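You operate a simulated robot arm through the tools that you are given. There is no shell and no other tool. Be economical: measure what you need, move in short steps, check, and stop when the job is done.

You run a simulated robot arm. Do the job below in one go: nothing can be reset, and whatever is moved stays where it is left.

JOB
Feed 2 tomatoes from filler W27 into the carton between the fillers.
Fine: slide the carton onto the tray, push the tray in, work the lever, pull the tray out and send the pocket rack back.

Only the result counts: the job must be done as asked and must still hold three seconds after the hand-in. Knocking over, shifting, dropping, spilling or breaking anything else fails it.

ROBOT AND FRAMES
A 7-joint arm with a two-finger gripper, hanging from a carriage that runs on a rail from [-2.163, -0.008] to [0.317, 0.001] (x, y) and turns from -5.952 to 6.056 rad about z. Base frame: it is fixed where the carriage stands at the start and does not move with it; the origin is on the floor, on the carriage's upright axis, x ahead of it, y to its left, z up; the surface under the hand at the start is at about z = 0.74. Readings come in m, rad, newtons and seconds.
With the tool pointing down near the work surface it reaches from about 0.3 to 0.74 m from the robot's upright axis, wherever it stands. Its first joint turns from -2.496 to 2.496 rad. Places, roughly: feed slider [1, -0.3, 0.9]; left filler tray [0.8, 0.3, 0.7]; top of the left filler tray [0.8, 0.3, 0.7]. Payload 1.37 kg.
The tool frame sits at the grasp point between the pads (the TCP): z along the fingers, y along the line on which they close. The tips reach 0.016 m beyond it. The gripper opens to 0.092 m. The gripper's body begins 0.074 m behind the TCP.
Orientation is told as [roll, pitch, yaw] about the base's x, y, z axes, in that order, counted from this pose: with the fingers straight down and closing along the base's y, the tool's x points along the base's -x, its y along +y and its z along -z.

CONTROLS
- The arm moves only by the tool servo_tool. Its argument "series" is text: rows parted by semicolons, each of 7 numbers parted by spaces: the shift along the base's x, y, z in m, then the turn, a rotation vector about the base's x, y, z in rad, then the gripper command, from -1 (fully open) to 1 (shut), values between in proportion. In form: x y z wx wy wz jaw; .... A call has 1 to 12 rows; each row shifts and turns the commanded pose from where the row before left it. Rows are played at 5 a second. More than 0.05 m and 0.15 rad between two rows, or a gripper value outside its range, and nothing of the call is played. A pose out of reach is approached as far as the arm can. The call stops where the force on the tool passes 40 N (or 10 N more than at its start, if that is more) or the arm is blocked; 0.2 s more then pass. Each finger halts on what it meets, pressing with about 26 N; the grip force reading is that of the motor and also rises with nothing between the fingers. The clock runs only during rows and for 0.2 s after the last one: add rows that do not move to give the fingers time. It gives the time, the measured TCP pose, the force on the tool (base axes), the opening and the grip force at its end, in the units of the frame above (readings bear some noise), with the torque about the TCP (base axes, N m) and any sound that the robot's microphone picked up, and new pictures: "views" is both (left out), scene, wrist or none.
- Cameras (640 x 400 px; columns grow to the right, rows downward): "scene" is now at [0.2916, -0.0049, 1.7157]; the picture's right is [-0.09, -1.00, 0.00], its down [-0.83, 0.07, -0.55] and it looks along [0.55, -0.05, -0.84] (base axes); focal length 290 px, centre (320, 200). "wrist" rides on the gripper at [0.071, 0.019, -0.111] in the tool frame; the picture's right is [-0.26, 0.97, 0.00], its down [-0.78, -0.21, -0.59] and it looks along [-0.57, -0.15, 0.81] (tool axes); focal length 280 px, centre (320, 200). There is no depth. A picture from a camera that has moved, and an enlarged one, comes with that camera's place and axes in the base frame and with its lens.
- move_column(by): slides the trunk up (or, below 0, down) by that many m; the arm and the scene camera ride with it, the base frame stays. It gives what a move gives, with no picture.
- roll_base(legs): drives the robot by 1 to 6 legs, each [ahead, left, turn to the left] in m, m and rad, along the robot's own axes; the way and the turn of a leg run together, so that a leg with both is an arc; at most 1.5 m and 3.142 rad a leg. The arm and the cameras ride along, it lands a little off, and it stops where it bumps. It keeps to its track: a leg is cut to what the track allows. It gives what a move gives, and a new picture of the scene camera.
- aim_head(pan, tilt): turns the head with the scene camera to pan (to the left, within 2.705 rad either way) and tilt (down, from -0.506 to 1.204), counted from straight ahead of the robot. It gives what a move gives, and a new picture of the scene camera.
- close_up(camera, box): a new picture of the part [left, top, right, bottom] of that camera's present view, enlarged. No time passes.
- close_job(): hands the job in; it is judged then, once.

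Work in short steps. Places have to be worked out from the pictures, the camera data and where the tool is seen: move nearer, look again, correct. Check each grasp and each placing, and mend what went wrong. You have 120 turns and 260 pictures in all, those below and enlarged ones among them. Open the gripper and draw the arm clear of the work before you hand the job in, unless the task says otherwise; then end with one line.

The tools are called after ">>>" as a command line: name --argument value ..., lists and objects as JSON in quotes. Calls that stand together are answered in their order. servo_tool: Moves the arm, as the interface text tells. Its arguments: {"type":"object","properties":{"series":{"type":"string"},"views":{"type":"string","enum":["both","scene","wrist","none"]}},"required":["series"]} The other tools are called the same way: move_column (by) slides the trunk up or down; roll_base (legs) drives the base; aim_head (pan, tilt) turns the head that bears the scene camera; close_up (camera, box) takes an enlarged picture of a part of a camera's view; close_job () hands the job in.

At the start:

```text
time: 0.0
eef_pos: [0.7879, 0.122, 1.2753]
ee_rot: [0.0, -0.001, 0.0]
wrist_force: [-0.4, -0.1, 1.0]
wrist_torque: [0.0, -0.04, 0.01]
gripper_width: 0.0918
gripper_force: 0.1
trunk travel left (down, up): [-0.375, 0.206]
robot x, y, heading: [-0.001, 0.0017, 0.002]
head pan, tilt: [-0.086, 0.988]
```

scene: 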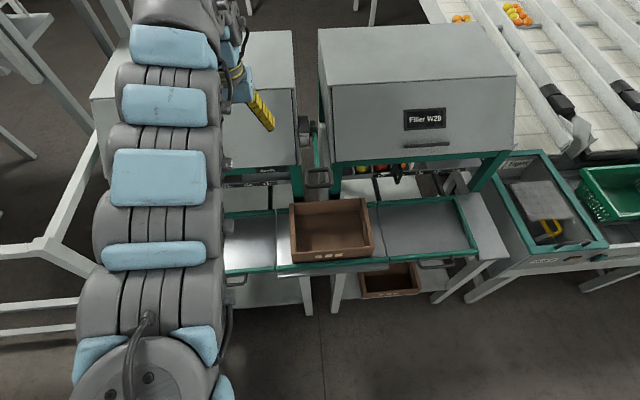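
wrist: 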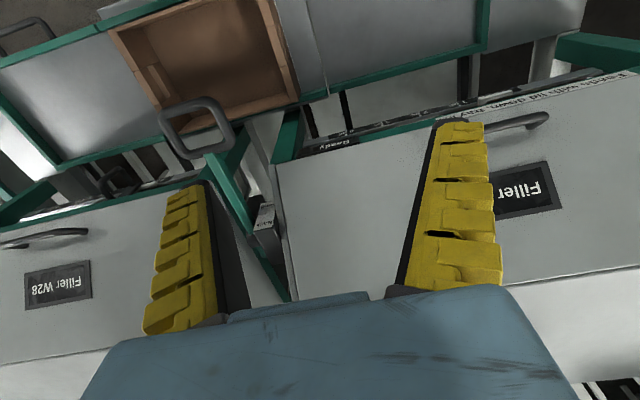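

The scene shows two fillers and a carton between them; I need to read the labels. Enlarging both views.

>>> close_up --camera "wrist" --box '[440, 60, 640, 240]'

>>> close_up --camera "wrist" --box '[0, 160, 320, 310]'

>>> close_up --camera "scene" --box '[200, 20, 520, 300]'

```text
2.22 times, centred on (540, 150) of wrist
camera zoom: at [0.7183, 0.1419, 1.3859], right [0.26, 0.97, 0.0], down [0.78, -0.21, 0.59], along [0.57, -0.15, -0.81], focal length 623 px, centre (-169, 311)
```

zoom: 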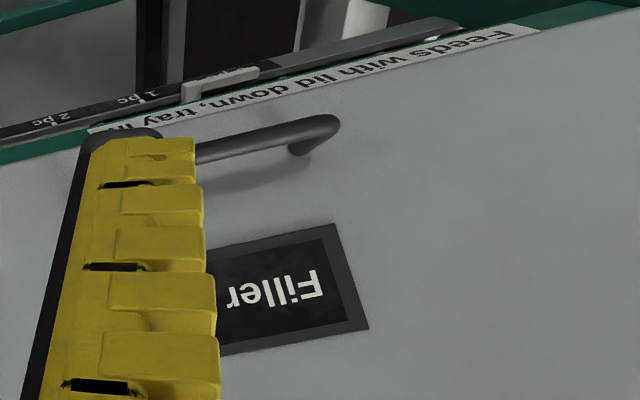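

```text
2.00 times, centred on (160, 235) of wrist
camera zoom: at [0.7183, 0.1419, 1.3859], right [0.26, 0.97, 0.0], down [0.78, -0.21, 0.59], along [0.57, -0.15, -0.81], focal length 561 px, centre (640, 130)
```

zoom: 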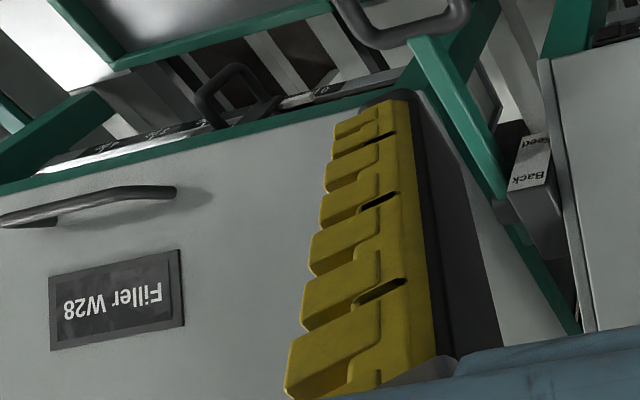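

```text
1.43 times, centred on (360, 160) of scene
camera zoom: at [0.2916, -0.0049, 1.7157], right [-0.09, -1.0, 0.0], down [-0.83, 0.07, -0.55], along [0.55, -0.05, -0.84], focal length 414 px, centre (263, 257)
```

zoom: 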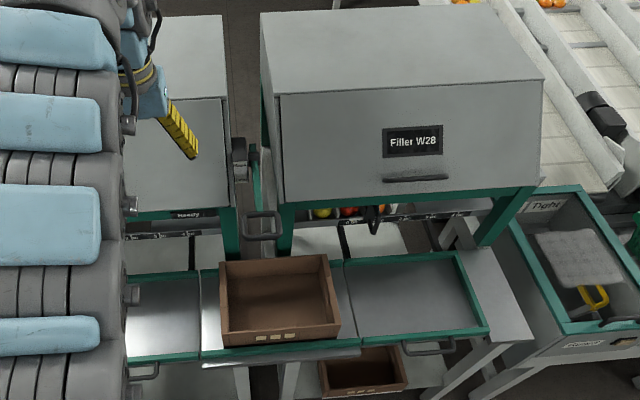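

W28 is the right filler, so W27 is the left one, hidden by the arm. I swing the arm back and to the right to see the left filler with the head.

>>> servo_tool --series "-0.04 -0.04 0 0 0 0 -1; -0.04 -0.04 0 0 0 0 -1; -0.04 -0.04 0 0 0 0 -1; -0.04 -0.04 0 0 0 0 -1; -0.04 -0.04 0 0 0 0 -1; 0 -0.05 0 0 0 0 -1; 0 -0.05 0 0 0 0 -1; 0 -0.05 0 0 0 0 -1; 0 -0.05 0 0 0 0 -1; 0 -0.05 0 0 0 0 -1"

>>> aim_head --pan 0.3 --tilt 0.9

```text
refused: row 1 steps farther than a row can; nothing moved
```

```text
time: 0.9
eef_pos: [0.7889, 0.1232, 1.2738]
ee_rot: [-0.001, 0.0, 0.0]
wrist_force: [-0.2, 0.4, -0.3]
wrist_torque: [0.02, 0.02, -0.01]
gripper_width: 0.0922
gripper_force: 0.0
trunk travel left (down, up): [-0.375, 0.206]
robot x, y, heading: [-0.0054, -0.001, 0.003]
head pan, tilt: [0.3, 0.901]
camera scene: at [0.2936, 0.0233, 1.7221], right [0.29, -0.96, 0.0], down [-0.75, -0.23, -0.62], along [0.59, 0.18, -0.78], focal length 290 px, centre (320, 200)
```

scene: 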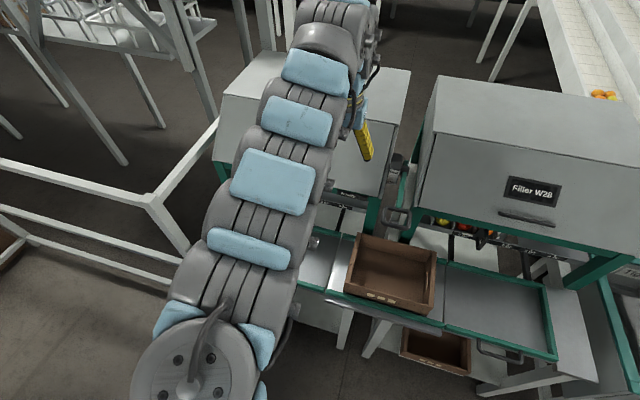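

Step limit is on total distance. I use smaller diagonal steps.

>>> servo_tool --series "-0.03 -0.03 0 0 0 0 -1; -0.03 -0.03 0 0 0 0 -1; -0.03 -0.03 0 0 0 0 -1; -0.03 -0.03 0 0 0 0 -1; -0.03 -0.03 0 0 0 0 -1; -0.02 -0.045 0 0 0 0 -1; -0.02 -0.045 0 0 0 0 -1; 0 -0.048 0 0 0 0 -1; 0 -0.048 0 0 0 0 -1; 0 -0.048 0 0 0 0 -1; 0 -0.048 0 0 0 0 -1; 0 -0.048 0 0 0 0 -1" --views "scene"

```text
time: 3.5
eef_pos: [0.7254, -0.2172, 1.2858]
ee_rot: [0.002, 0.0, 0.002]
wrist_force: [-0.4, 0.5, 0.2]
wrist_torque: [-0.09, 0.04, 0.03]
gripper_width: 0.092
gripper_force: 0.0
out of reach, approached as far as the arm can: row 3, 4, 5, 6, 7
trunk travel left (down, up): [-0.375, 0.206]
robot x, y, heading: [-0.0002, -0.0009, 0.0]
head pan, tilt: [0.3, 0.901]
camera scene: at [0.2936, 0.0238, 1.7221], right [0.3, -0.96, 0.0], down [-0.75, -0.23, -0.62], along [0.59, 0.18, -0.78], focal length 290 px, centre (320, 200)
```

scene: 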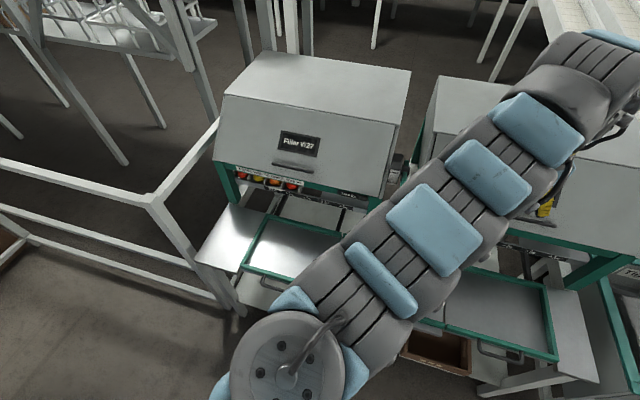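

>>> close_up --camera "scene" --box '[200, 100, 420, 240]'

>>> close_up --camera "scene" --box '[230, 160, 390, 260]'

```text
2.86 times, centred on (310, 170) of scene
camera zoom: at [0.2936, 0.0238, 1.7221], right [0.3, -0.96, 0.0], down [-0.75, -0.23, -0.62], along [0.59, 0.18, -0.78], focal length 828 px, centre (349, 286)
```

zoom: 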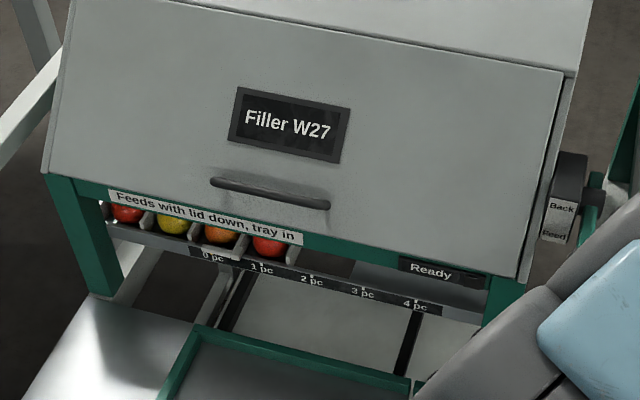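

```text
4.00 times, centred on (310, 210) of scene
camera zoom: at [0.2936, 0.0238, 1.7221], right [0.3, -0.96, 0.0], down [-0.75, -0.23, -0.62], along [0.59, 0.18, -0.78], focal length 1159 px, centre (360, 160)
```

zoom: 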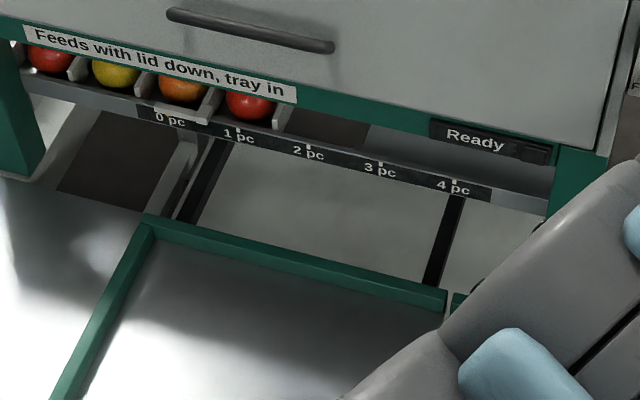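

W27 has a pocket rack with a 0–4 pc scale, now at 0 pc, and a Feed/Back lever on its right side. I bring the wrist camera in front of W27 to inspect it.

>>> servo_tool --series "-0.03 0.03 0.0 0 -0.1 0 -1; -0.03 0.03 0.0 0 -0.1 0 -1; -0.03 0.03 0.0 0 -0.1 0 -1; 0 0.048 0 0 -0.1 0 -1; 0 0.048 0 0 -0.1 0 -1; 0 0.048 0 0 0 0 -1; 0 0.048 -0.01 0 0 0 -1; 0 0.048 -0.01 0 0 0 -1"

```text
time: 5.3
eef_pos: [0.704, -0.1825, 1.2853]
ee_rot: [-0.001, -0.073, 0.001]
wrist_force: [-0.3, -0.5, 0.2]
wrist_torque: [-0.02, -0.03, 0.02]
gripper_width: 0.0921
gripper_force: 0.1
out of reach, approached as far as the arm can: row 1, 2, 3, 4, 5, 6, 7, 8
trunk travel left (down, up): [-0.375, 0.206]
robot x, y, heading: [0.0043, 0.0002, -0.002]
head pan, tilt: [0.3, 0.901]
camera scene: at [0.2936, 0.0234, 1.7221], right [0.3, -0.96, 0.0], down [-0.75, -0.23, -0.62], along [0.59, 0.18, -0.78], focal length 290 px, centre (320, 200)
camera wrist: at [0.6256, -0.1636, 1.3908], right [0.26, 0.97, 0.02], down [0.73, -0.21, 0.65], along [0.63, -0.15, -0.76], focal length 280 px, centre (320, 200)
```

scene: 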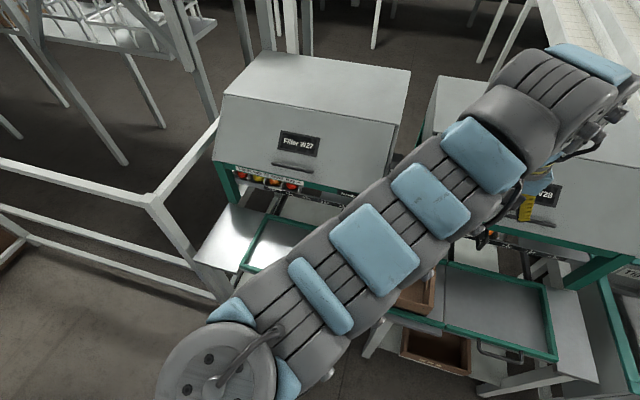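
wrist: 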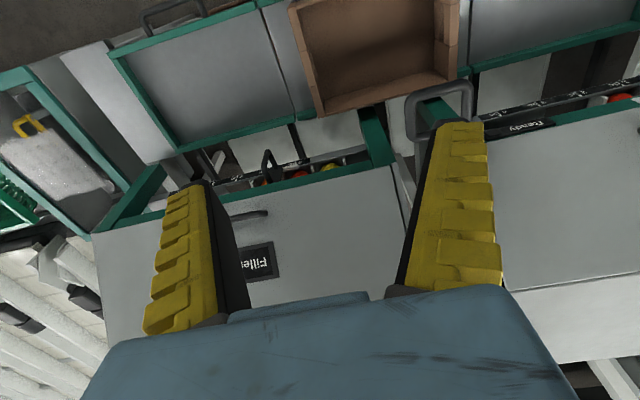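

The arm is cramped at this height; I roll the base back 0.4 m for a better overview.

>>> roll_base --legs '[[-0.4, 0, 0]]'

>>> aim_head --pan 0.1 --tilt 0.7

```text
time: 7.8
eef_pos: [0.3046, -0.1893, 1.2855]
ee_rot: [0.0, -0.075, -0.008]
wrist_force: [0.4, -0.5, 0.0]
wrist_torque: [0.01, 0.01, 0.01]
gripper_width: 0.0921
gripper_force: 0.2
trunk travel left (down, up): [-0.375, 0.206]
robot x, y, heading: [-0.4004, -0.0012, -0.008]
head pan, tilt: [0.3, 0.901]
camera scene: at [-0.1051, 0.0198, 1.7221], right [0.29, -0.96, 0.0], down [-0.75, -0.23, -0.62], along [0.59, 0.18, -0.78], focal length 290 px, centre (320, 200)
```

scene: 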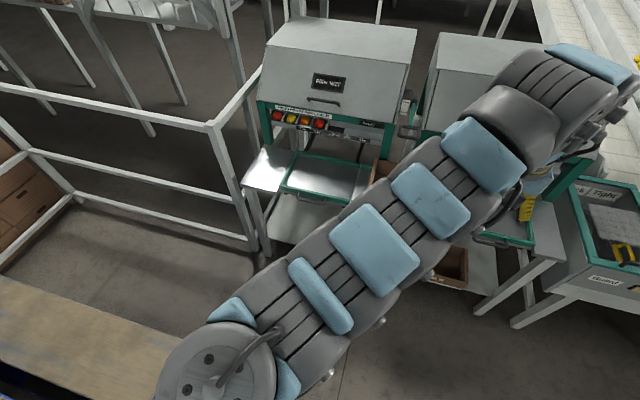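

```text
time: 8.5
eef_pos: [0.3035, -0.1891, 1.2857]
ee_rot: [0.001, -0.076, -0.008]
wrist_force: [0.0, 0.4, -0.2]
wrist_torque: [0.01, -0.02, -0.01]
gripper_width: 0.0919
gripper_force: 0.0
trunk travel left (down, up): [-0.375, 0.206]
robot x, y, heading: [-0.3962, -0.0028, -0.007]
head pan, tilt: [0.099, 0.7]
camera scene: at [-0.0928, 0.0059, 1.7382], right [0.09, -1.0, 0.0], down [-0.64, -0.06, -0.76], along [0.76, 0.07, -0.64], focal length 290 px, centre (320, 200)
```

scene: 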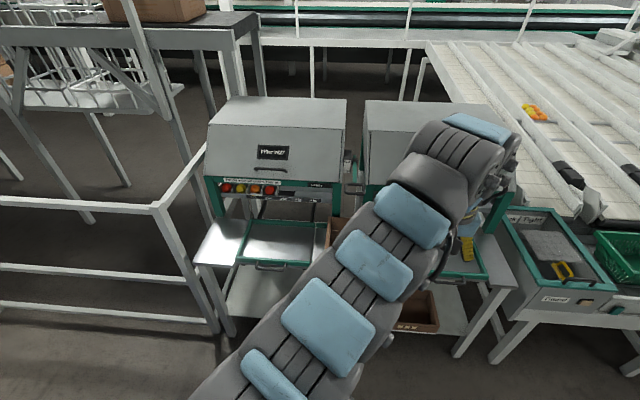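

I now tilt the hand forward and place it at about y=0.15, lower, to look at W27 with the wrist camera.

>>> servo_tool --series "0 0.04 -0.03 0 -0.1 0 -1; 0 0.04 -0.03 0 -0.1 0 -1; 0 0.04 -0.03 0 -0.1 0 -1; 0 0.04 -0.03 0 -0.1 0 -1; 0 0.04 -0.03 0 -0.1 0 -1; 0 0.04 -0.03 0 -0.1 0 -1; 0 0.04 -0.03 0 0 0 -1; 0 0.04 0 0 0 0 -1; 0 0.04 0 0 0 0 -1"

```text
time: 10.5
eef_pos: [0.3044, -0.1898, 1.2852]
ee_rot: [0.0, -0.072, -0.007]
wrist_force: [0.4, 0.4, 0.5]
wrist_torque: [0.01, 0.02, 0.01]
gripper_width: 0.0918
gripper_force: 0.0
out of reach, approached as far as the arm can: row 1, 2, 3, 4, 5, 6, 7, 8, 9
trunk travel left (down, up): [-0.375, 0.206]
robot x, y, heading: [-0.3976, 0.0047, -0.006]
head pan, tilt: [0.099, 0.7]
camera scene: at [-0.0928, 0.0059, 1.7383], right [0.09, -1.0, 0.0], down [-0.64, -0.06, -0.76], along [0.76, 0.07, -0.64], focal length 290 px, centre (320, 200)
camera wrist: at [0.2256, -0.1695, 1.3908], right [0.27, 0.96, 0.02], down [0.73, -0.22, 0.65], along [0.63, -0.16, -0.76], focal length 280 px, centre (320, 200)
```

scene: 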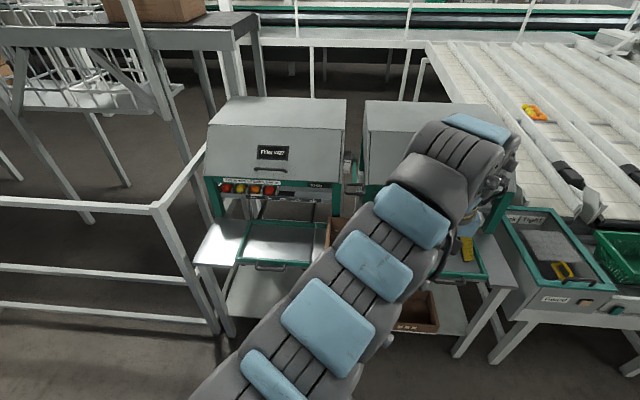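
wrist: 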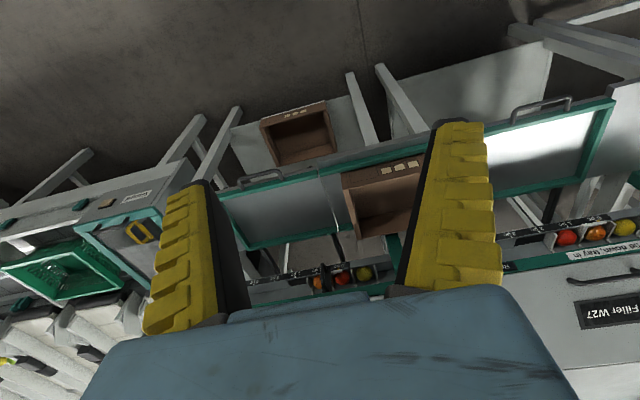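

The arm is at a limit; I try going straight down and back toward vertical.

>>> servo_tool --series "0.0 0 -0.04 0 0.07 0 -1; 0 0 -0.04 0 0 0 -1; 0 0 -0.04 0 0 0 -1; 0 0 -0.04 0 0 0 -1; 0 0 -0.04 0 0 0 -1" --views "none"

```text
time: 11.7
eef_pos: [0.305, -0.189, 1.2145]
ee_rot: [0.001, -0.004, -0.007]
wrist_force: [-0.2, -0.1, -0.3]
wrist_torque: [0.01, 0.02, 0.02]
gripper_width: 0.0918
gripper_force: 0.2
out of reach, approached as far as the arm can: row 2, 3, 4, 5
trunk travel left (down, up): [-0.375, 0.206]
robot x, y, heading: [-0.3986, -0.0013, -0.008]
head pan, tilt: [0.099, 0.7]
```

>>> servo_tool --series "-0.04 0.02 0 0 0 0 -1; -0.04 0.02 0 0 0 0 -1; -0.04 0.02 -0.0 0 0 0 -1; 0 0.02 -0.04 0 0 0 -1; 0 0.02 -0.04 0 0 0 -1" --views "none"

```text
time: 12.9
eef_pos: [0.3057, -0.1874, 1.2161]
ee_rot: [-0.001, -0.003, -0.007]
wrist_force: [0.4, -0.6, 0.2]
wrist_torque: [0.04, 0.02, 0.01]
gripper_width: 0.092
gripper_force: 0.0
out of reach, approached as far as the arm can: row 1, 2, 3, 4, 5
trunk travel left (down, up): [-0.375, 0.206]
robot x, y, heading: [-0.4006, 0.0015, -0.007]
head pan, tilt: [0.099, 0.7]
```

Inward fails; I try outward/upward to get back to the comfortable initial posture.

>>> servo_tool --series "0.04 0.0 0 0 0 0 -1; 0.04 0.0 0 0 0 0 -1; 0 0.04 -0.0 0 0 0 -1; 0 0.04 0 0 0 0 -1; 0 0.04 0 0 0 0 -1; 0 0.04 0 0 0 0 -1; 0 0.04 0 0 0 0 -1; 0 0.04 0 0 0 0 -1; 0 0.0 -0.04 0 0 0 -1; 0 0 -0.04 0 0 0 -1"

```text
time: 15.1
eef_pos: [0.3862, 0.0503, 1.136]
ee_rot: [0.001, -0.003, -0.007]
wrist_force: [0.8, 0.1, 0.2]
wrist_torque: [-0.01, 0.04, -0.03]
gripper_width: 0.0917
gripper_force: 0.0
trunk travel left (down, up): [-0.375, 0.206]
robot x, y, heading: [-0.3987, -0.0017, -0.006]
head pan, tilt: [0.099, 0.7]
camera scene: at [-0.0928, 0.0059, 1.7382], right [0.09, -1.0, 0.0], down [-0.64, -0.06, -0.77], along [0.76, 0.07, -0.64], focal length 290 px, centre (320, 200)
camera wrist: at [0.316, 0.0695, 1.2467], right [0.27, 0.96, 0.0], down [0.78, -0.22, 0.59], along [0.57, -0.16, -0.81], focal length 280 px, centre (320, 200)
```

scene: 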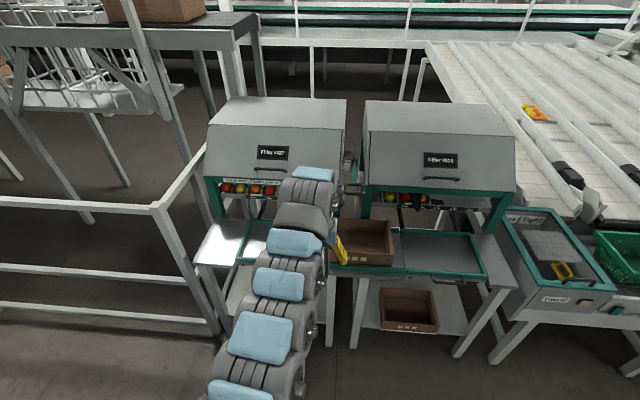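
wrist: 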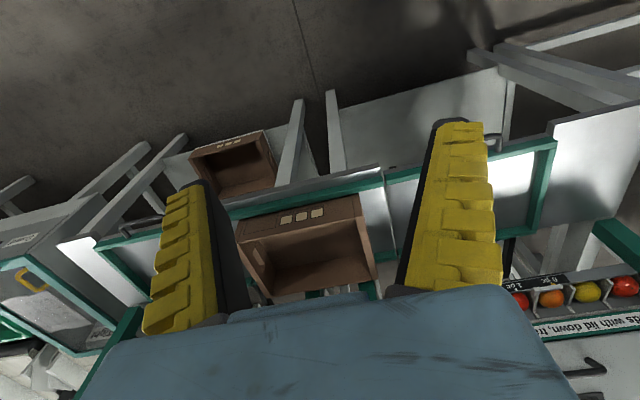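

The arm moves freely here. I tilt the hand forward to look at the rack and lever.

>>> servo_tool --series "0 0.04 -0.02 0 -0.1 0 -1; 0 0.04 -0.02 0 -0.1 0 -1; 0 0.03 -0.02 0 -0.1 0 -1; 0 0.0 -0.02 0 -0.1 0 -1; 0 0.0 -0.02 0 -0.1 0 -1; 0 0.0 0 0 -0.1 0 -1"

```text
time: 16.5
eef_pos: [0.3865, 0.1641, 1.0351]
ee_rot: [0.009, -0.605, -0.009]
wrist_force: [0.0, 0.2, -0.3]
wrist_torque: [0.0, 0.05, 0.0]
gripper_width: 0.0918
gripper_force: 0.0
trunk travel left (down, up): [-0.375, 0.206]
robot x, y, heading: [-0.4047, -0.004, -0.006]
head pan, tilt: [0.099, 0.7]
camera scene: at [-0.0929, 0.0061, 1.7382], right [0.09, -1.0, 0.0], down [-0.64, -0.06, -0.76], along [0.76, 0.07, -0.64], focal length 290 px, centre (320, 200)
camera wrist: at [0.2646, 0.1831, 1.0867], right [0.22, 0.96, 0.15], down [0.3, -0.22, 0.93], along [0.93, -0.16, -0.34], focal length 280 px, centre (320, 200)
```

scene: 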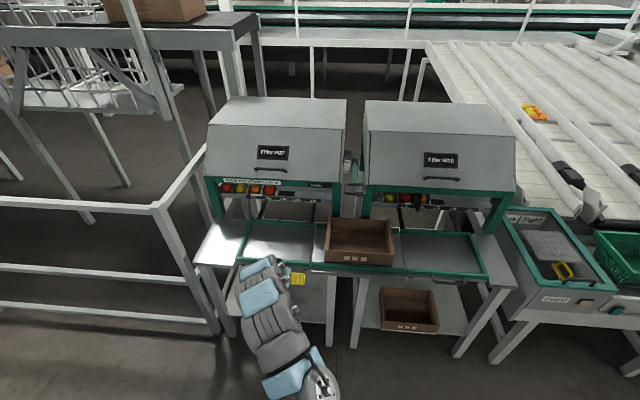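
wrist: 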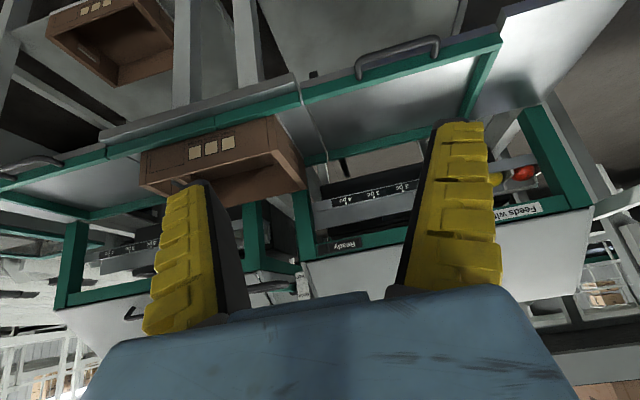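

The scene camera has a clear overview now. Zooming in.

>>> close_up --camera "scene" --box '[200, 130, 360, 230]'

>>> close_up --camera "scene" --box '[300, 130, 420, 205]'

>>> close_up --camera "scene" --box '[200, 195, 420, 333]'

```text
4.00 times, centred on (280, 180) of scene
camera zoom: at [-0.0929, 0.0061, 1.7382], right [0.09, -1.0, 0.0], down [-0.64, -0.06, -0.76], along [0.76, 0.07, -0.64], focal length 1159 px, centre (480, 280)
```

zoom: 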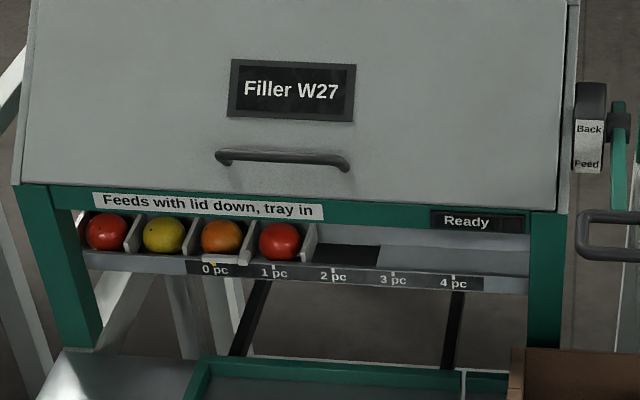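

```text
5.33 times, centred on (360, 168) of scene
camera zoom: at [-0.0929, 0.0061, 1.7382], right [0.09, -1.0, 0.0], down [-0.64, -0.06, -0.76], along [0.76, 0.07, -0.64], focal length 1545 px, centre (107, 373)
```

zoom: 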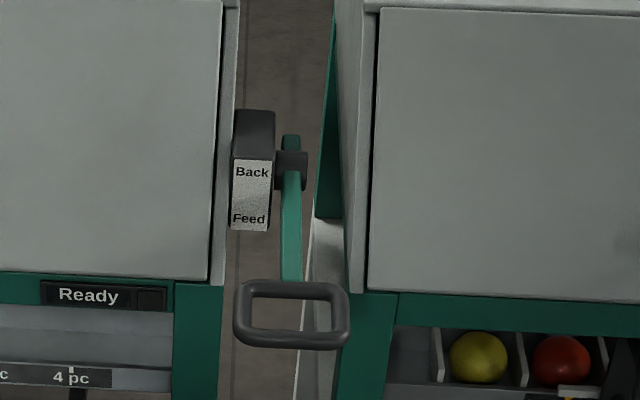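

```text
2.90 times, centred on (310, 264) of scene
camera zoom: at [-0.0929, 0.0061, 1.7382], right [0.09, -1.0, 0.0], down [-0.64, -0.06, -0.76], along [0.76, 0.07, -0.64], focal length 840 px, centre (349, 14)
```

zoom: 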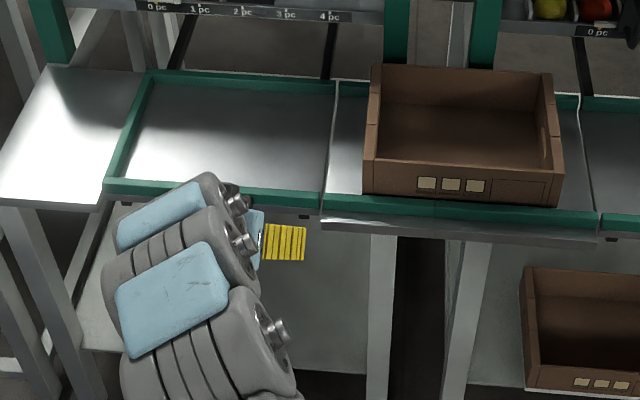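

Analysis: W27's lever (handle about [0.81,-0.05,1.05], pivot about [0.93,-0.04,1.09]) drives the rack along the 0–4 pc scale. The carton spans x 0.683–0.866, y -0.235–0.058, top about z 0.83; the tray spans y 0.11–0.436. I will grip the carton's front wall and slide it 0.36 m left. First I bring the hand upright and turn it 90°.

>>> servo_tool --series "-0.03 -0.03 0 0 0.12 0 -1; -0.03 -0.03 0 0 0.12 0 -1; -0.03 -0.03 0 0 0.12 0 -1; -0.03 -0.03 0 0 0.12 0 -1; -0.03 -0.03 0 0 0.12 0 -1; -0.03 -0.03 0 0 0 0 -1; -0.03 -0.03 0 0 0 0 -1; -0.03 -0.03 0 0 0 0 -1; -0.03 0 0 0 0 0.14 -1; -0.03 0 0 0 0 0.14 -1; 0 0 0 0 0 0.14 -1; 0 0 0 0 0 0.14 -1" --views "none"

>>> servo_tool --series "0 0 0 0 0 0.145 -1; 0 0 0 0 0 0.145 -1; 0 0 0 0 0 0.145 -1; 0 0 0 0 0 0.145 -1; 0 0 0 0 0 0.145 -1; 0 0 0 0 0 0.145 -1; 0 0 0 0 0 0.145 -1" --views "none"

```text
time: 19.1
eef_pos: [0.1022, -0.0622, 1.0334]
ee_rot: [0.005, -0.068, 0.554]
wrist_force: [-0.6, -0.2, -1.1]
wrist_torque: [0.03, -0.01, -0.03]
gripper_width: 0.0917
gripper_force: 0.0
out of reach, approached as far as the arm can: row 5
trunk travel left (down, up): [-0.375, 0.206]
robot x, y, heading: [-0.4001, -0.0012, -0.005]
head pan, tilt: [0.099, 0.7]
```

```text
time: 20.7
eef_pos: [0.1024, -0.0626, 1.0347]
ee_rot: [0.003, -0.069, 1.571]
wrist_force: [0.5, 1.0, 0.3]
wrist_torque: [0.02, -0.01, 0.0]
gripper_width: 0.0917
gripper_force: 0.1
trunk travel left (down, up): [-0.375, 0.206]
robot x, y, heading: [-0.3981, -0.0027, -0.006]
head pan, tilt: [0.099, 0.7]
```

I correct the slight tilt, then roll the base forward 0.55 m.

>>> servo_tool --series "0 0 0 -0.068 0 0 -1" --views "none"

>>> roll_base --legs '[[0.55, 0, 0]]'

>>> servo_tool --series "0 0 0 0 0 0 -1" --views "wrist"

```text
time: 21.1
eef_pos: [0.1007, -0.0623, 1.0346]
ee_rot: [0.004, -0.067, 1.569]
wrist_force: [-0.3, 0.3, -0.1]
wrist_torque: [0.02, -0.01, 0.0]
gripper_width: 0.0917
gripper_force: 0.0
out of reach, approached as far as the arm can: row 1
trunk travel left (down, up): [-0.375, 0.206]
robot x, y, heading: [-0.3981, -0.002, -0.009]
head pan, tilt: [0.099, 0.7]
```

```text
time: 24.2
eef_pos: [0.646, -0.0612, 1.0342]
ee_rot: [0.003, -0.068, 1.569]
wrist_force: [0.1, 0.5, -0.6]
wrist_torque: [-0.01, 0.03, 0.03]
gripper_width: 0.0918
gripper_force: 0.1
trunk travel left (down, up): [-0.375, 0.206]
robot x, y, heading: [0.1446, 0.0026, -0.01]
head pan, tilt: [0.099, 0.7]
camera scene: at [0.452, 0.008, 1.7382], right [0.09, -1.0, 0.0], down [-0.64, -0.06, -0.76], along [0.76, 0.07, -0.64], focal length 290 px, centre (320, 200)
```

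scene: 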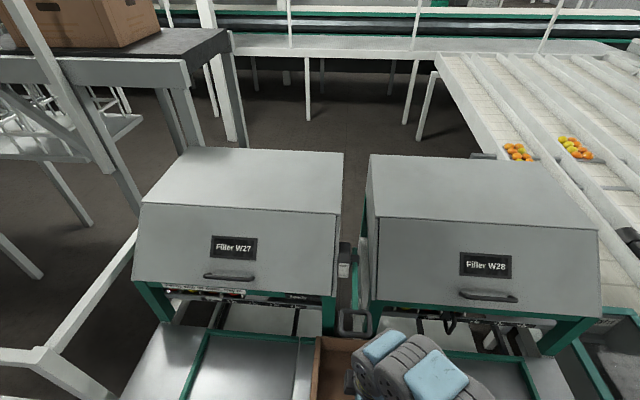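

```text
time: 24.6
eef_pos: [0.6465, -0.0604, 1.0339]
ee_rot: [0.004, -0.069, 1.568]
wrist_force: [0.3, 0.4, 0.0]
wrist_torque: [-0.03, 0.01, -0.02]
gripper_width: 0.0917
gripper_force: 0.1
trunk travel left (down, up): [-0.375, 0.206]
robot x, y, heading: [0.1425, -0.0004, -0.006]
head pan, tilt: [0.099, 0.7]
camera wrist: at [0.6275, -0.1389, 1.1401], right [-0.96, 0.26, 0.02], down [0.21, 0.74, 0.64], along [0.15, 0.62, -0.77], focal length 280 px, centre (320, 200)
```

wrist: 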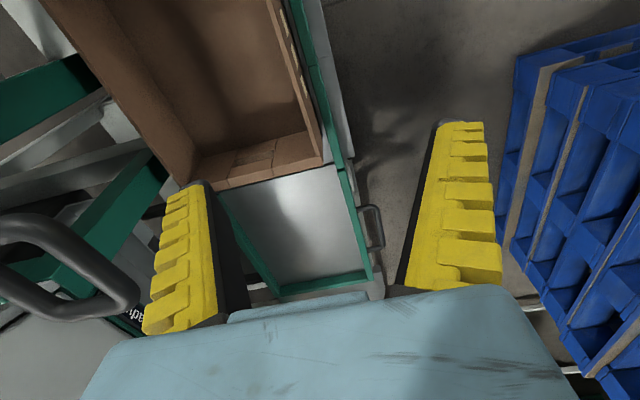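

>>> servo_tool --series "0.01 -0.02 -0.04 -0.03 0 0 -1; 0.01 -0.01 -0.04 -0.04 0 0 -1; 0.008 0 -0.04 0 0 0 -1" --views "both"

>>> close_up --camera "wrist" --box '[200, 0, 440, 200]'

```text
time: 25.4
eef_pos: [0.674, -0.0912, 0.9113]
ee_rot: [0.004, 0.004, 1.567]
wrist_force: [0.4, 0.1, -1.0]
wrist_torque: [0.03, -0.01, 0.01]
gripper_width: 0.0919
gripper_force: 0.1
trunk travel left (down, up): [-0.375, 0.206]
robot x, y, heading: [0.1489, 0.0043, -0.004]
head pan, tilt: [0.099, 0.7]
camera scene: at [0.452, 0.0079, 1.7383], right [0.09, -1.0, 0.0], down [-0.64, -0.06, -0.76], along [0.76, 0.07, -0.64], focal length 290 px, centre (320, 200)
camera wrist: at [0.6554, -0.1616, 1.0227], right [-0.96, 0.26, 0.0], down [0.22, 0.78, 0.59], along [0.15, 0.57, -0.81], focal length 280 px, centre (320, 200)
```

scene: 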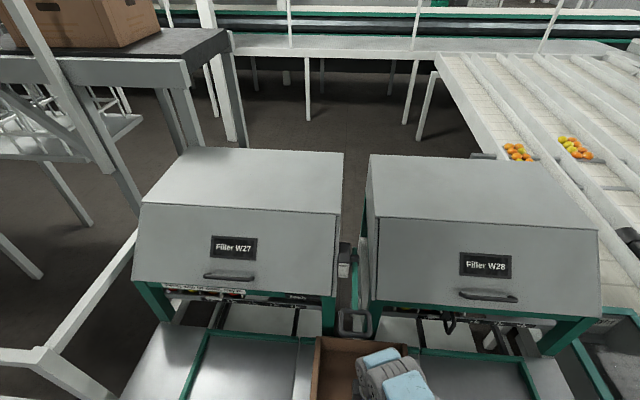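
wrist: 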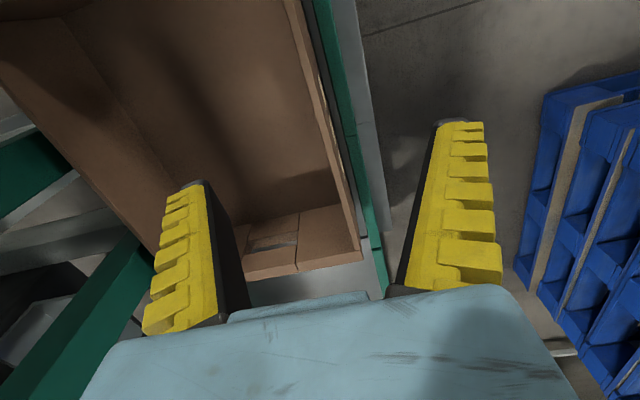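

```text
2.00 times, centred on (320, 100) of wrist
camera zoom: at [0.6554, -0.1616, 1.0227], right [-0.96, 0.26, 0.0], down [0.22, 0.78, 0.59], along [0.15, 0.57, -0.81], focal length 561 px, centre (320, 400)
```

zoom: 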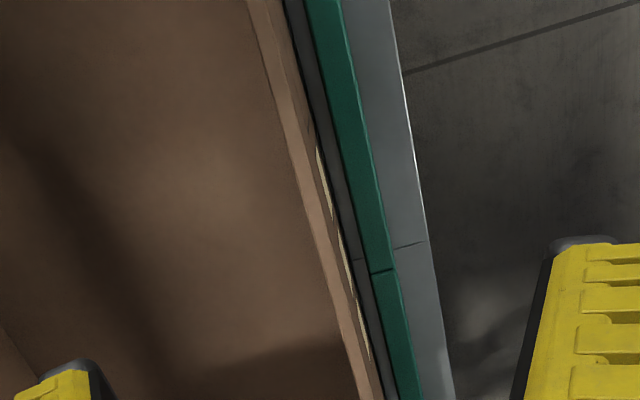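

Front wall lies at x≈0.67, well centred between the fingers. I descend to z≈0.815 and grip.

>>> servo_tool --series "-0.002 0 -0.04 0 0 0 -1; 0 0 -0.03 0 0 0 -1; 0 0 -0.026 0 0 0 -1; 0 0 0 0 0 0 0" --views "wrist"

```text
time: 26.4
eef_pos: [0.6737, -0.0897, 0.8168]
ee_rot: [0.004, 0.002, 1.568]
wrist_force: [0.5, -0.5, 0.0]
wrist_torque: [-0.02, -0.01, -0.04]
gripper_width: 0.0493
gripper_force: 1.9
trunk travel left (down, up): [-0.375, 0.206]
robot x, y, heading: [0.1479, 0.0021, -0.013]
head pan, tilt: [0.099, 0.7]
camera wrist: at [0.6547, -0.1603, 0.9279], right [-0.96, 0.26, 0.0], down [0.22, 0.78, 0.59], along [0.15, 0.57, -0.81], focal length 280 px, centre (320, 200)
```

wrist: 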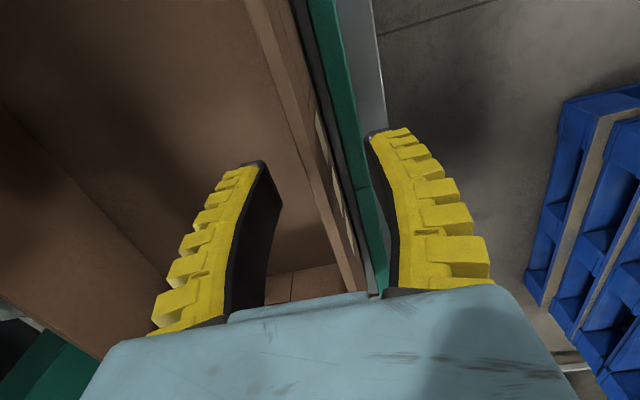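

Wall is between the fingers. Closing.

>>> servo_tool --series "0 0 0 0 0 0 0.6; 0 0 0 0 0 0 1; 0 0 0 0 0 0 1" --views "wrist"

```text
time: 27.2
eef_pos: [0.6732, -0.0901, 0.816]
ee_rot: [0.004, 0.002, 1.569]
wrist_force: [-2.8, -0.2, 6.6]
wrist_torque: [0.01, 0.04, 0.06]
gripper_width: 0.006
gripper_force: 25.8
trunk travel left (down, up): [-0.375, 0.206]
robot x, y, heading: [0.1442, 0.0014, -0.01]
head pan, tilt: [0.099, 0.7]
camera wrist: at [0.6546, -0.1603, 0.9283], right [-0.96, 0.26, 0.0], down [0.21, 0.78, 0.59], along [0.15, 0.57, -0.81], focal length 280 px, centre (320, 200)
```

wrist: 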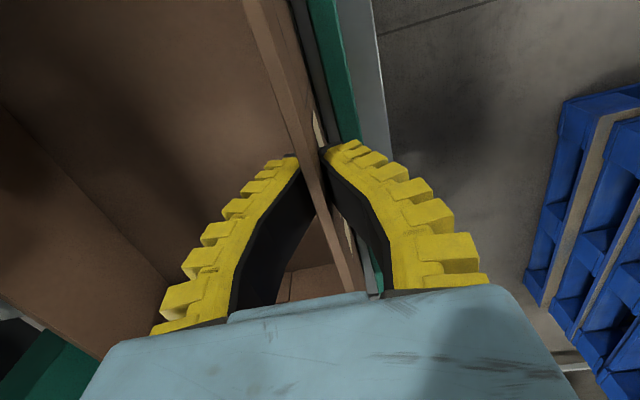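

Gripped (6 mm wall). I slide the carton left, first 0.16 m.

>>> servo_tool --series "0 0.02 0 0 0 0 1; 0 0.03 0 0 0 0 1; 0 0.03 0 0 0 0 1; 0 0.04 0 0 0 0 1; 0 0.04 0 0 0 0 1"

```text
time: 28.4
eef_pos: [0.6722, 0.0687, 0.8193]
ee_rot: [0.003, 0.002, 1.568]
wrist_force: [-0.7, -1.0, -0.4]
wrist_torque: [0.15, -0.04, 0.06]
gripper_width: 0.0062
gripper_force: 26.0
trunk travel left (down, up): [-0.375, 0.206]
robot x, y, heading: [0.1473, -0.0026, -0.006]
head pan, tilt: [0.099, 0.7]
camera scene: at [0.452, 0.008, 1.7382], right [0.09, -1.0, 0.0], down [-0.64, -0.06, -0.76], along [0.76, 0.07, -0.64], focal length 290 px, centre (320, 200)
camera wrist: at [0.6528, -0.0013, 0.93], right [-0.96, 0.26, 0.0], down [0.22, 0.78, 0.59], along [0.15, 0.57, -0.81], focal length 280 px, centre (320, 200)
```

scene: 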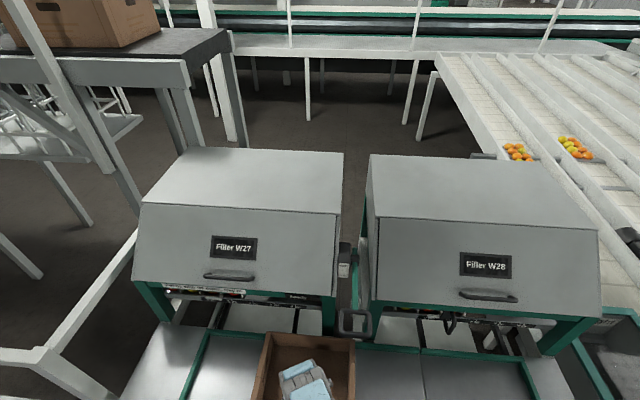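
wrist: 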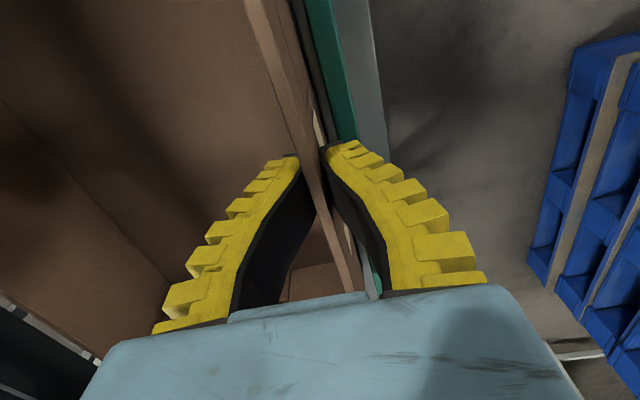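

Sliding well. Another 0.16 m, then tilt the head down to see the tray.

>>> servo_tool --series "0 0.04 0 0 0 0 1; 0 0.04 0 0 0 0 1; 0 0.04 0 0 0 0 1; 0 0.04 0 0 0 0 1" --views "none"

>>> aim_head --pan 0.4 --tilt 1.1

```text
time: 29.4
eef_pos: [0.6706, 0.2306, 0.822]
ee_rot: [0.001, 0.003, 1.568]
wrist_force: [-0.1, 0.2, -0.8]
wrist_torque: [-0.06, -0.02, 0.06]
gripper_width: 0.006
gripper_force: 25.6
trunk travel left (down, up): [-0.375, 0.206]
robot x, y, heading: [0.1438, -0.0009, -0.003]
head pan, tilt: [0.099, 0.7]
```

```text
time: 30.3
eef_pos: [0.6714, 0.2301, 0.8188]
ee_rot: [0.004, 0.003, 1.568]
wrist_force: [0.3, 0.5, -0.5]
wrist_torque: [0.05, 0.01, -0.01]
gripper_width: 0.006
gripper_force: 25.9
trunk travel left (down, up): [-0.375, 0.206]
robot x, y, heading: [0.1471, 0.0013, -0.005]
head pan, tilt: [0.4, 1.1]
camera scene: at [0.4258, 0.0243, 1.7083], right [0.38, -0.92, 0.0], down [-0.82, -0.34, -0.45], along [0.42, 0.17, -0.89], focal length 290 px, centre (320, 200)
```

scene: 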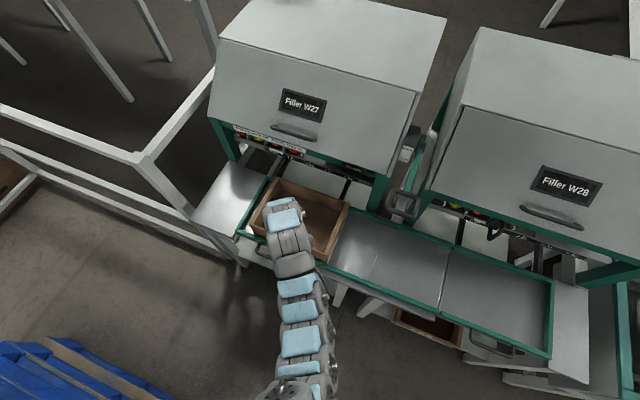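

>>> close_up --camera "scene" --box '[200, 160, 400, 285]'

```text
3.20 times, centred on (300, 222) of scene
camera zoom: at [0.4258, 0.0243, 1.7083], right [0.38, -0.92, 0.0], down [-0.82, -0.34, -0.45], along [0.42, 0.17, -0.89], focal length 927 px, centre (384, 128)
```

zoom: 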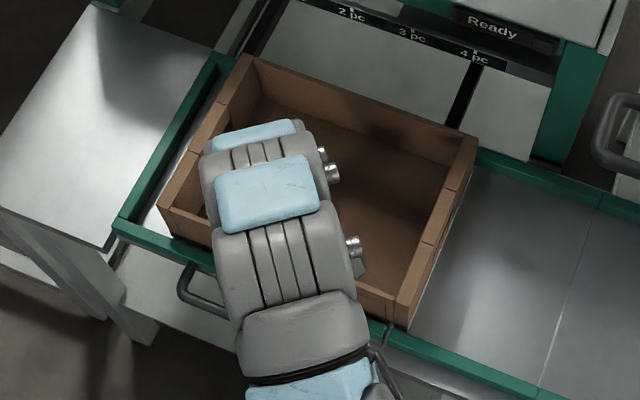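

The carton still overhangs the tray's right seam by about 2 cm; I slide 0.043 m more.

>>> servo_tool --series "0 0.022 0 0 0 0 1; 0 0.021 0 0 0 0 1; 0 0 0 0 0 0 1" --views "none"

>>> close_up --camera "scene" --box '[200, 160, 400, 285]'

```text
time: 31.1
eef_pos: [0.6698, 0.2746, 0.8183]
ee_rot: [0.002, 0.001, 1.569]
wrist_force: [0.3, 0.2, -0.8]
wrist_torque: [-0.11, 0.04, -0.03]
gripper_width: 0.006
gripper_force: 26.2
trunk travel left (down, up): [-0.375, 0.206]
robot x, y, heading: [0.1457, 0.0002, -0.008]
head pan, tilt: [0.4, 1.1]
```

```text
3.20 times, centred on (300, 222) of scene
camera zoom: at [0.4258, 0.0243, 1.7082], right [0.38, -0.92, 0.0], down [-0.82, -0.34, -0.45], along [0.42, 0.17, -0.89], focal length 927 px, centre (384, 128)
```

zoom: 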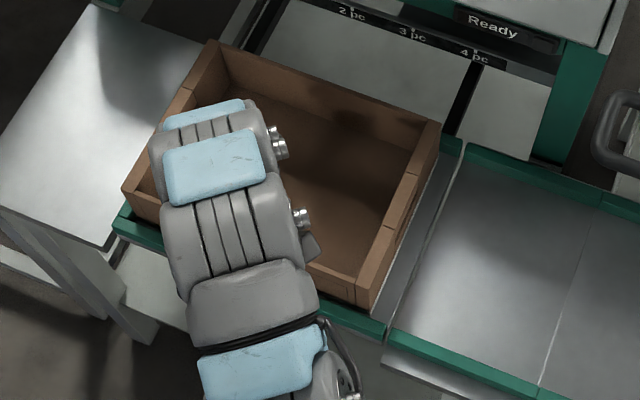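

The carton is within the tray now. Release and rise, and look at the tray handle.

>>> servo_tool --series "0 0 0 0 0 0 -0.2; 0 0 0 0 0 0 -0.2; 0 0 0.04 0 0 0 -0.2; 0 0 0.04 0 0 0 -0.2; -0.02 -0.04 0.02 0 0 0 -0.2; -0.02 -0.04 0.02 0 0 0 -0.2; -0.02 -0.04 0.02 0 0 0 -0.2; -0.02 -0.04 0 0 0 0 -0.2; 0 -0.04 0 0 0 0 -0.2"

>>> close_up --camera "scene" --box '[200, 160, 400, 285]'

```text
time: 33.1
eef_pos: [0.5915, 0.0723, 0.9553]
ee_rot: [0.005, 0.003, 1.57]
wrist_force: [0.3, 0.7, -0.4]
wrist_torque: [-0.08, -0.01, 0.01]
gripper_width: 0.0577
gripper_force: 1.7
trunk travel left (down, up): [-0.375, 0.206]
robot x, y, heading: [0.1476, 0.0016, -0.007]
head pan, tilt: [0.4, 1.1]
camera scene: at [0.4257, 0.0245, 1.7082], right [0.38, -0.92, 0.0], down [-0.82, -0.34, -0.45], along [0.42, 0.17, -0.89], focal length 290 px, centre (320, 200)
camera wrist: at [0.5728, 0.002, 1.0674], right [-0.96, 0.26, 0.0], down [0.21, 0.78, 0.59], along [0.15, 0.57, -0.81], focal length 280 px, centre (320, 200)
```

scene: 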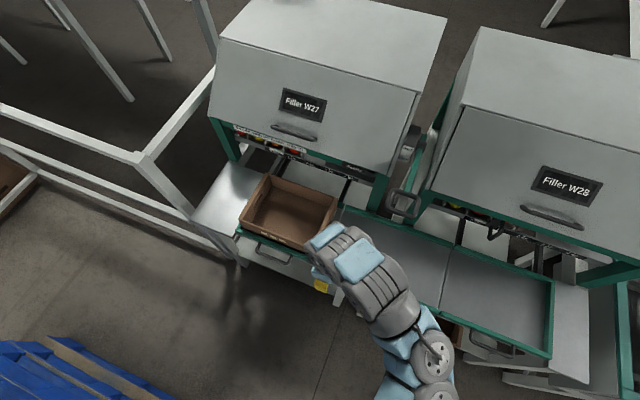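
wrist: 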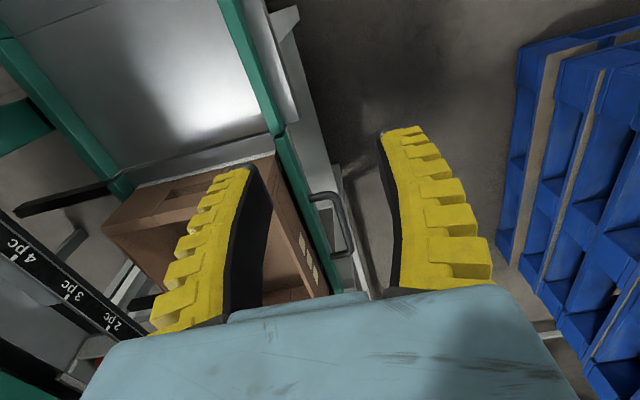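

```text
3.20 times, centred on (300, 222) of scene
camera zoom: at [0.4257, 0.0245, 1.7082], right [0.38, -0.92, 0.0], down [-0.82, -0.34, -0.45], along [0.42, 0.17, -0.89], focal length 927 px, centre (384, 128)
```

zoom: 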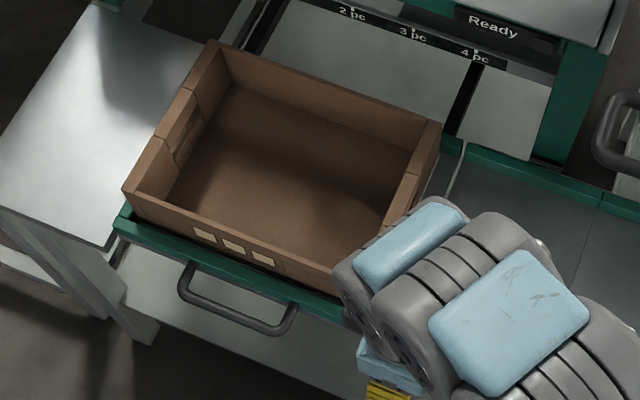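

The tray handle bar is at about x≈0.612, z≈0.73, y 0.2–0.34. I move over it to see it precisely.

>>> servo_tool --series "0 0.04 -0.02 0 0 0 -0.2; 0.01 0.04 -0.02 0 0 0 -0.2; 0.01 0.04 -0.02 0 0 0 -0.2; 0 0.03 0 0 0 0 -0.2; 0 0 0 0 0 0 -0.2"

>>> close_up --camera "wrist" --box '[200, 50, 440, 200]'

```text
time: 34.3
eef_pos: [0.612, 0.2262, 0.899]
ee_rot: [0.003, 0.001, 1.569]
wrist_force: [0.2, -0.8, -0.4]
wrist_torque: [0.02, 0.04, 0.0]
gripper_width: 0.058
gripper_force: 1.9
trunk travel left (down, up): [-0.375, 0.206]
robot x, y, heading: [0.1462, 0.0015, -0.008]
head pan, tilt: [0.4, 1.1]
camera scene: at [0.4258, 0.0245, 1.7083], right [0.38, -0.92, 0.0], down [-0.82, -0.34, -0.45], along [0.42, 0.17, -0.89], focal length 290 px, centre (320, 200)
camera wrist: at [0.5933, 0.1541, 1.0101], right [-0.96, 0.26, 0.0], down [0.21, 0.78, 0.59], along [0.15, 0.57, -0.81], focal length 280 px, centre (320, 200)
```

scene: 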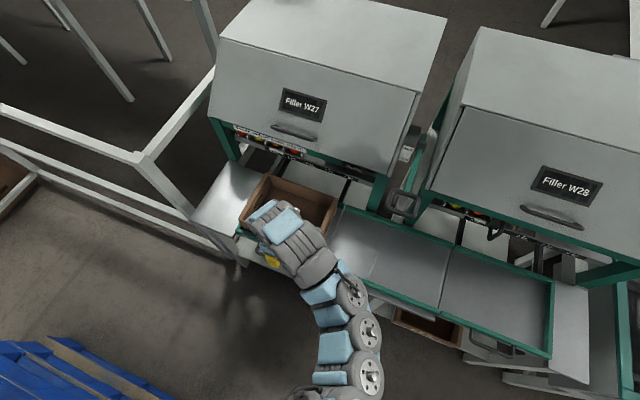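
wrist: 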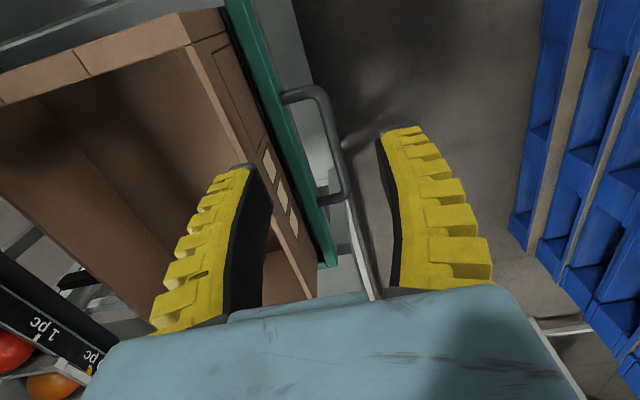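

```text
2.67 times, centred on (320, 125) of wrist
camera zoom: at [0.5933, 0.1541, 1.0101], right [-0.96, 0.26, 0.0], down [0.21, 0.78, 0.59], along [0.15, 0.57, -0.81], focal length 748 px, centre (320, 400)
```

zoom: 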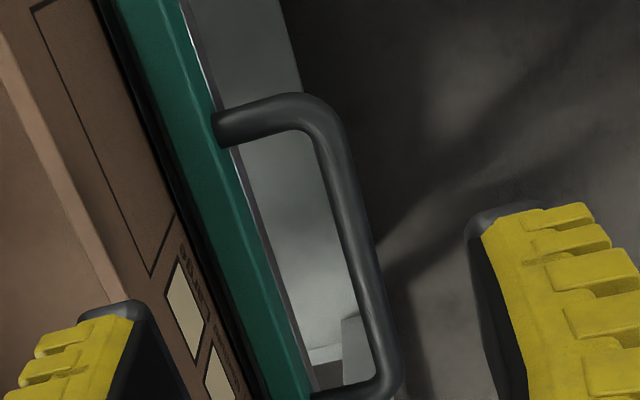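

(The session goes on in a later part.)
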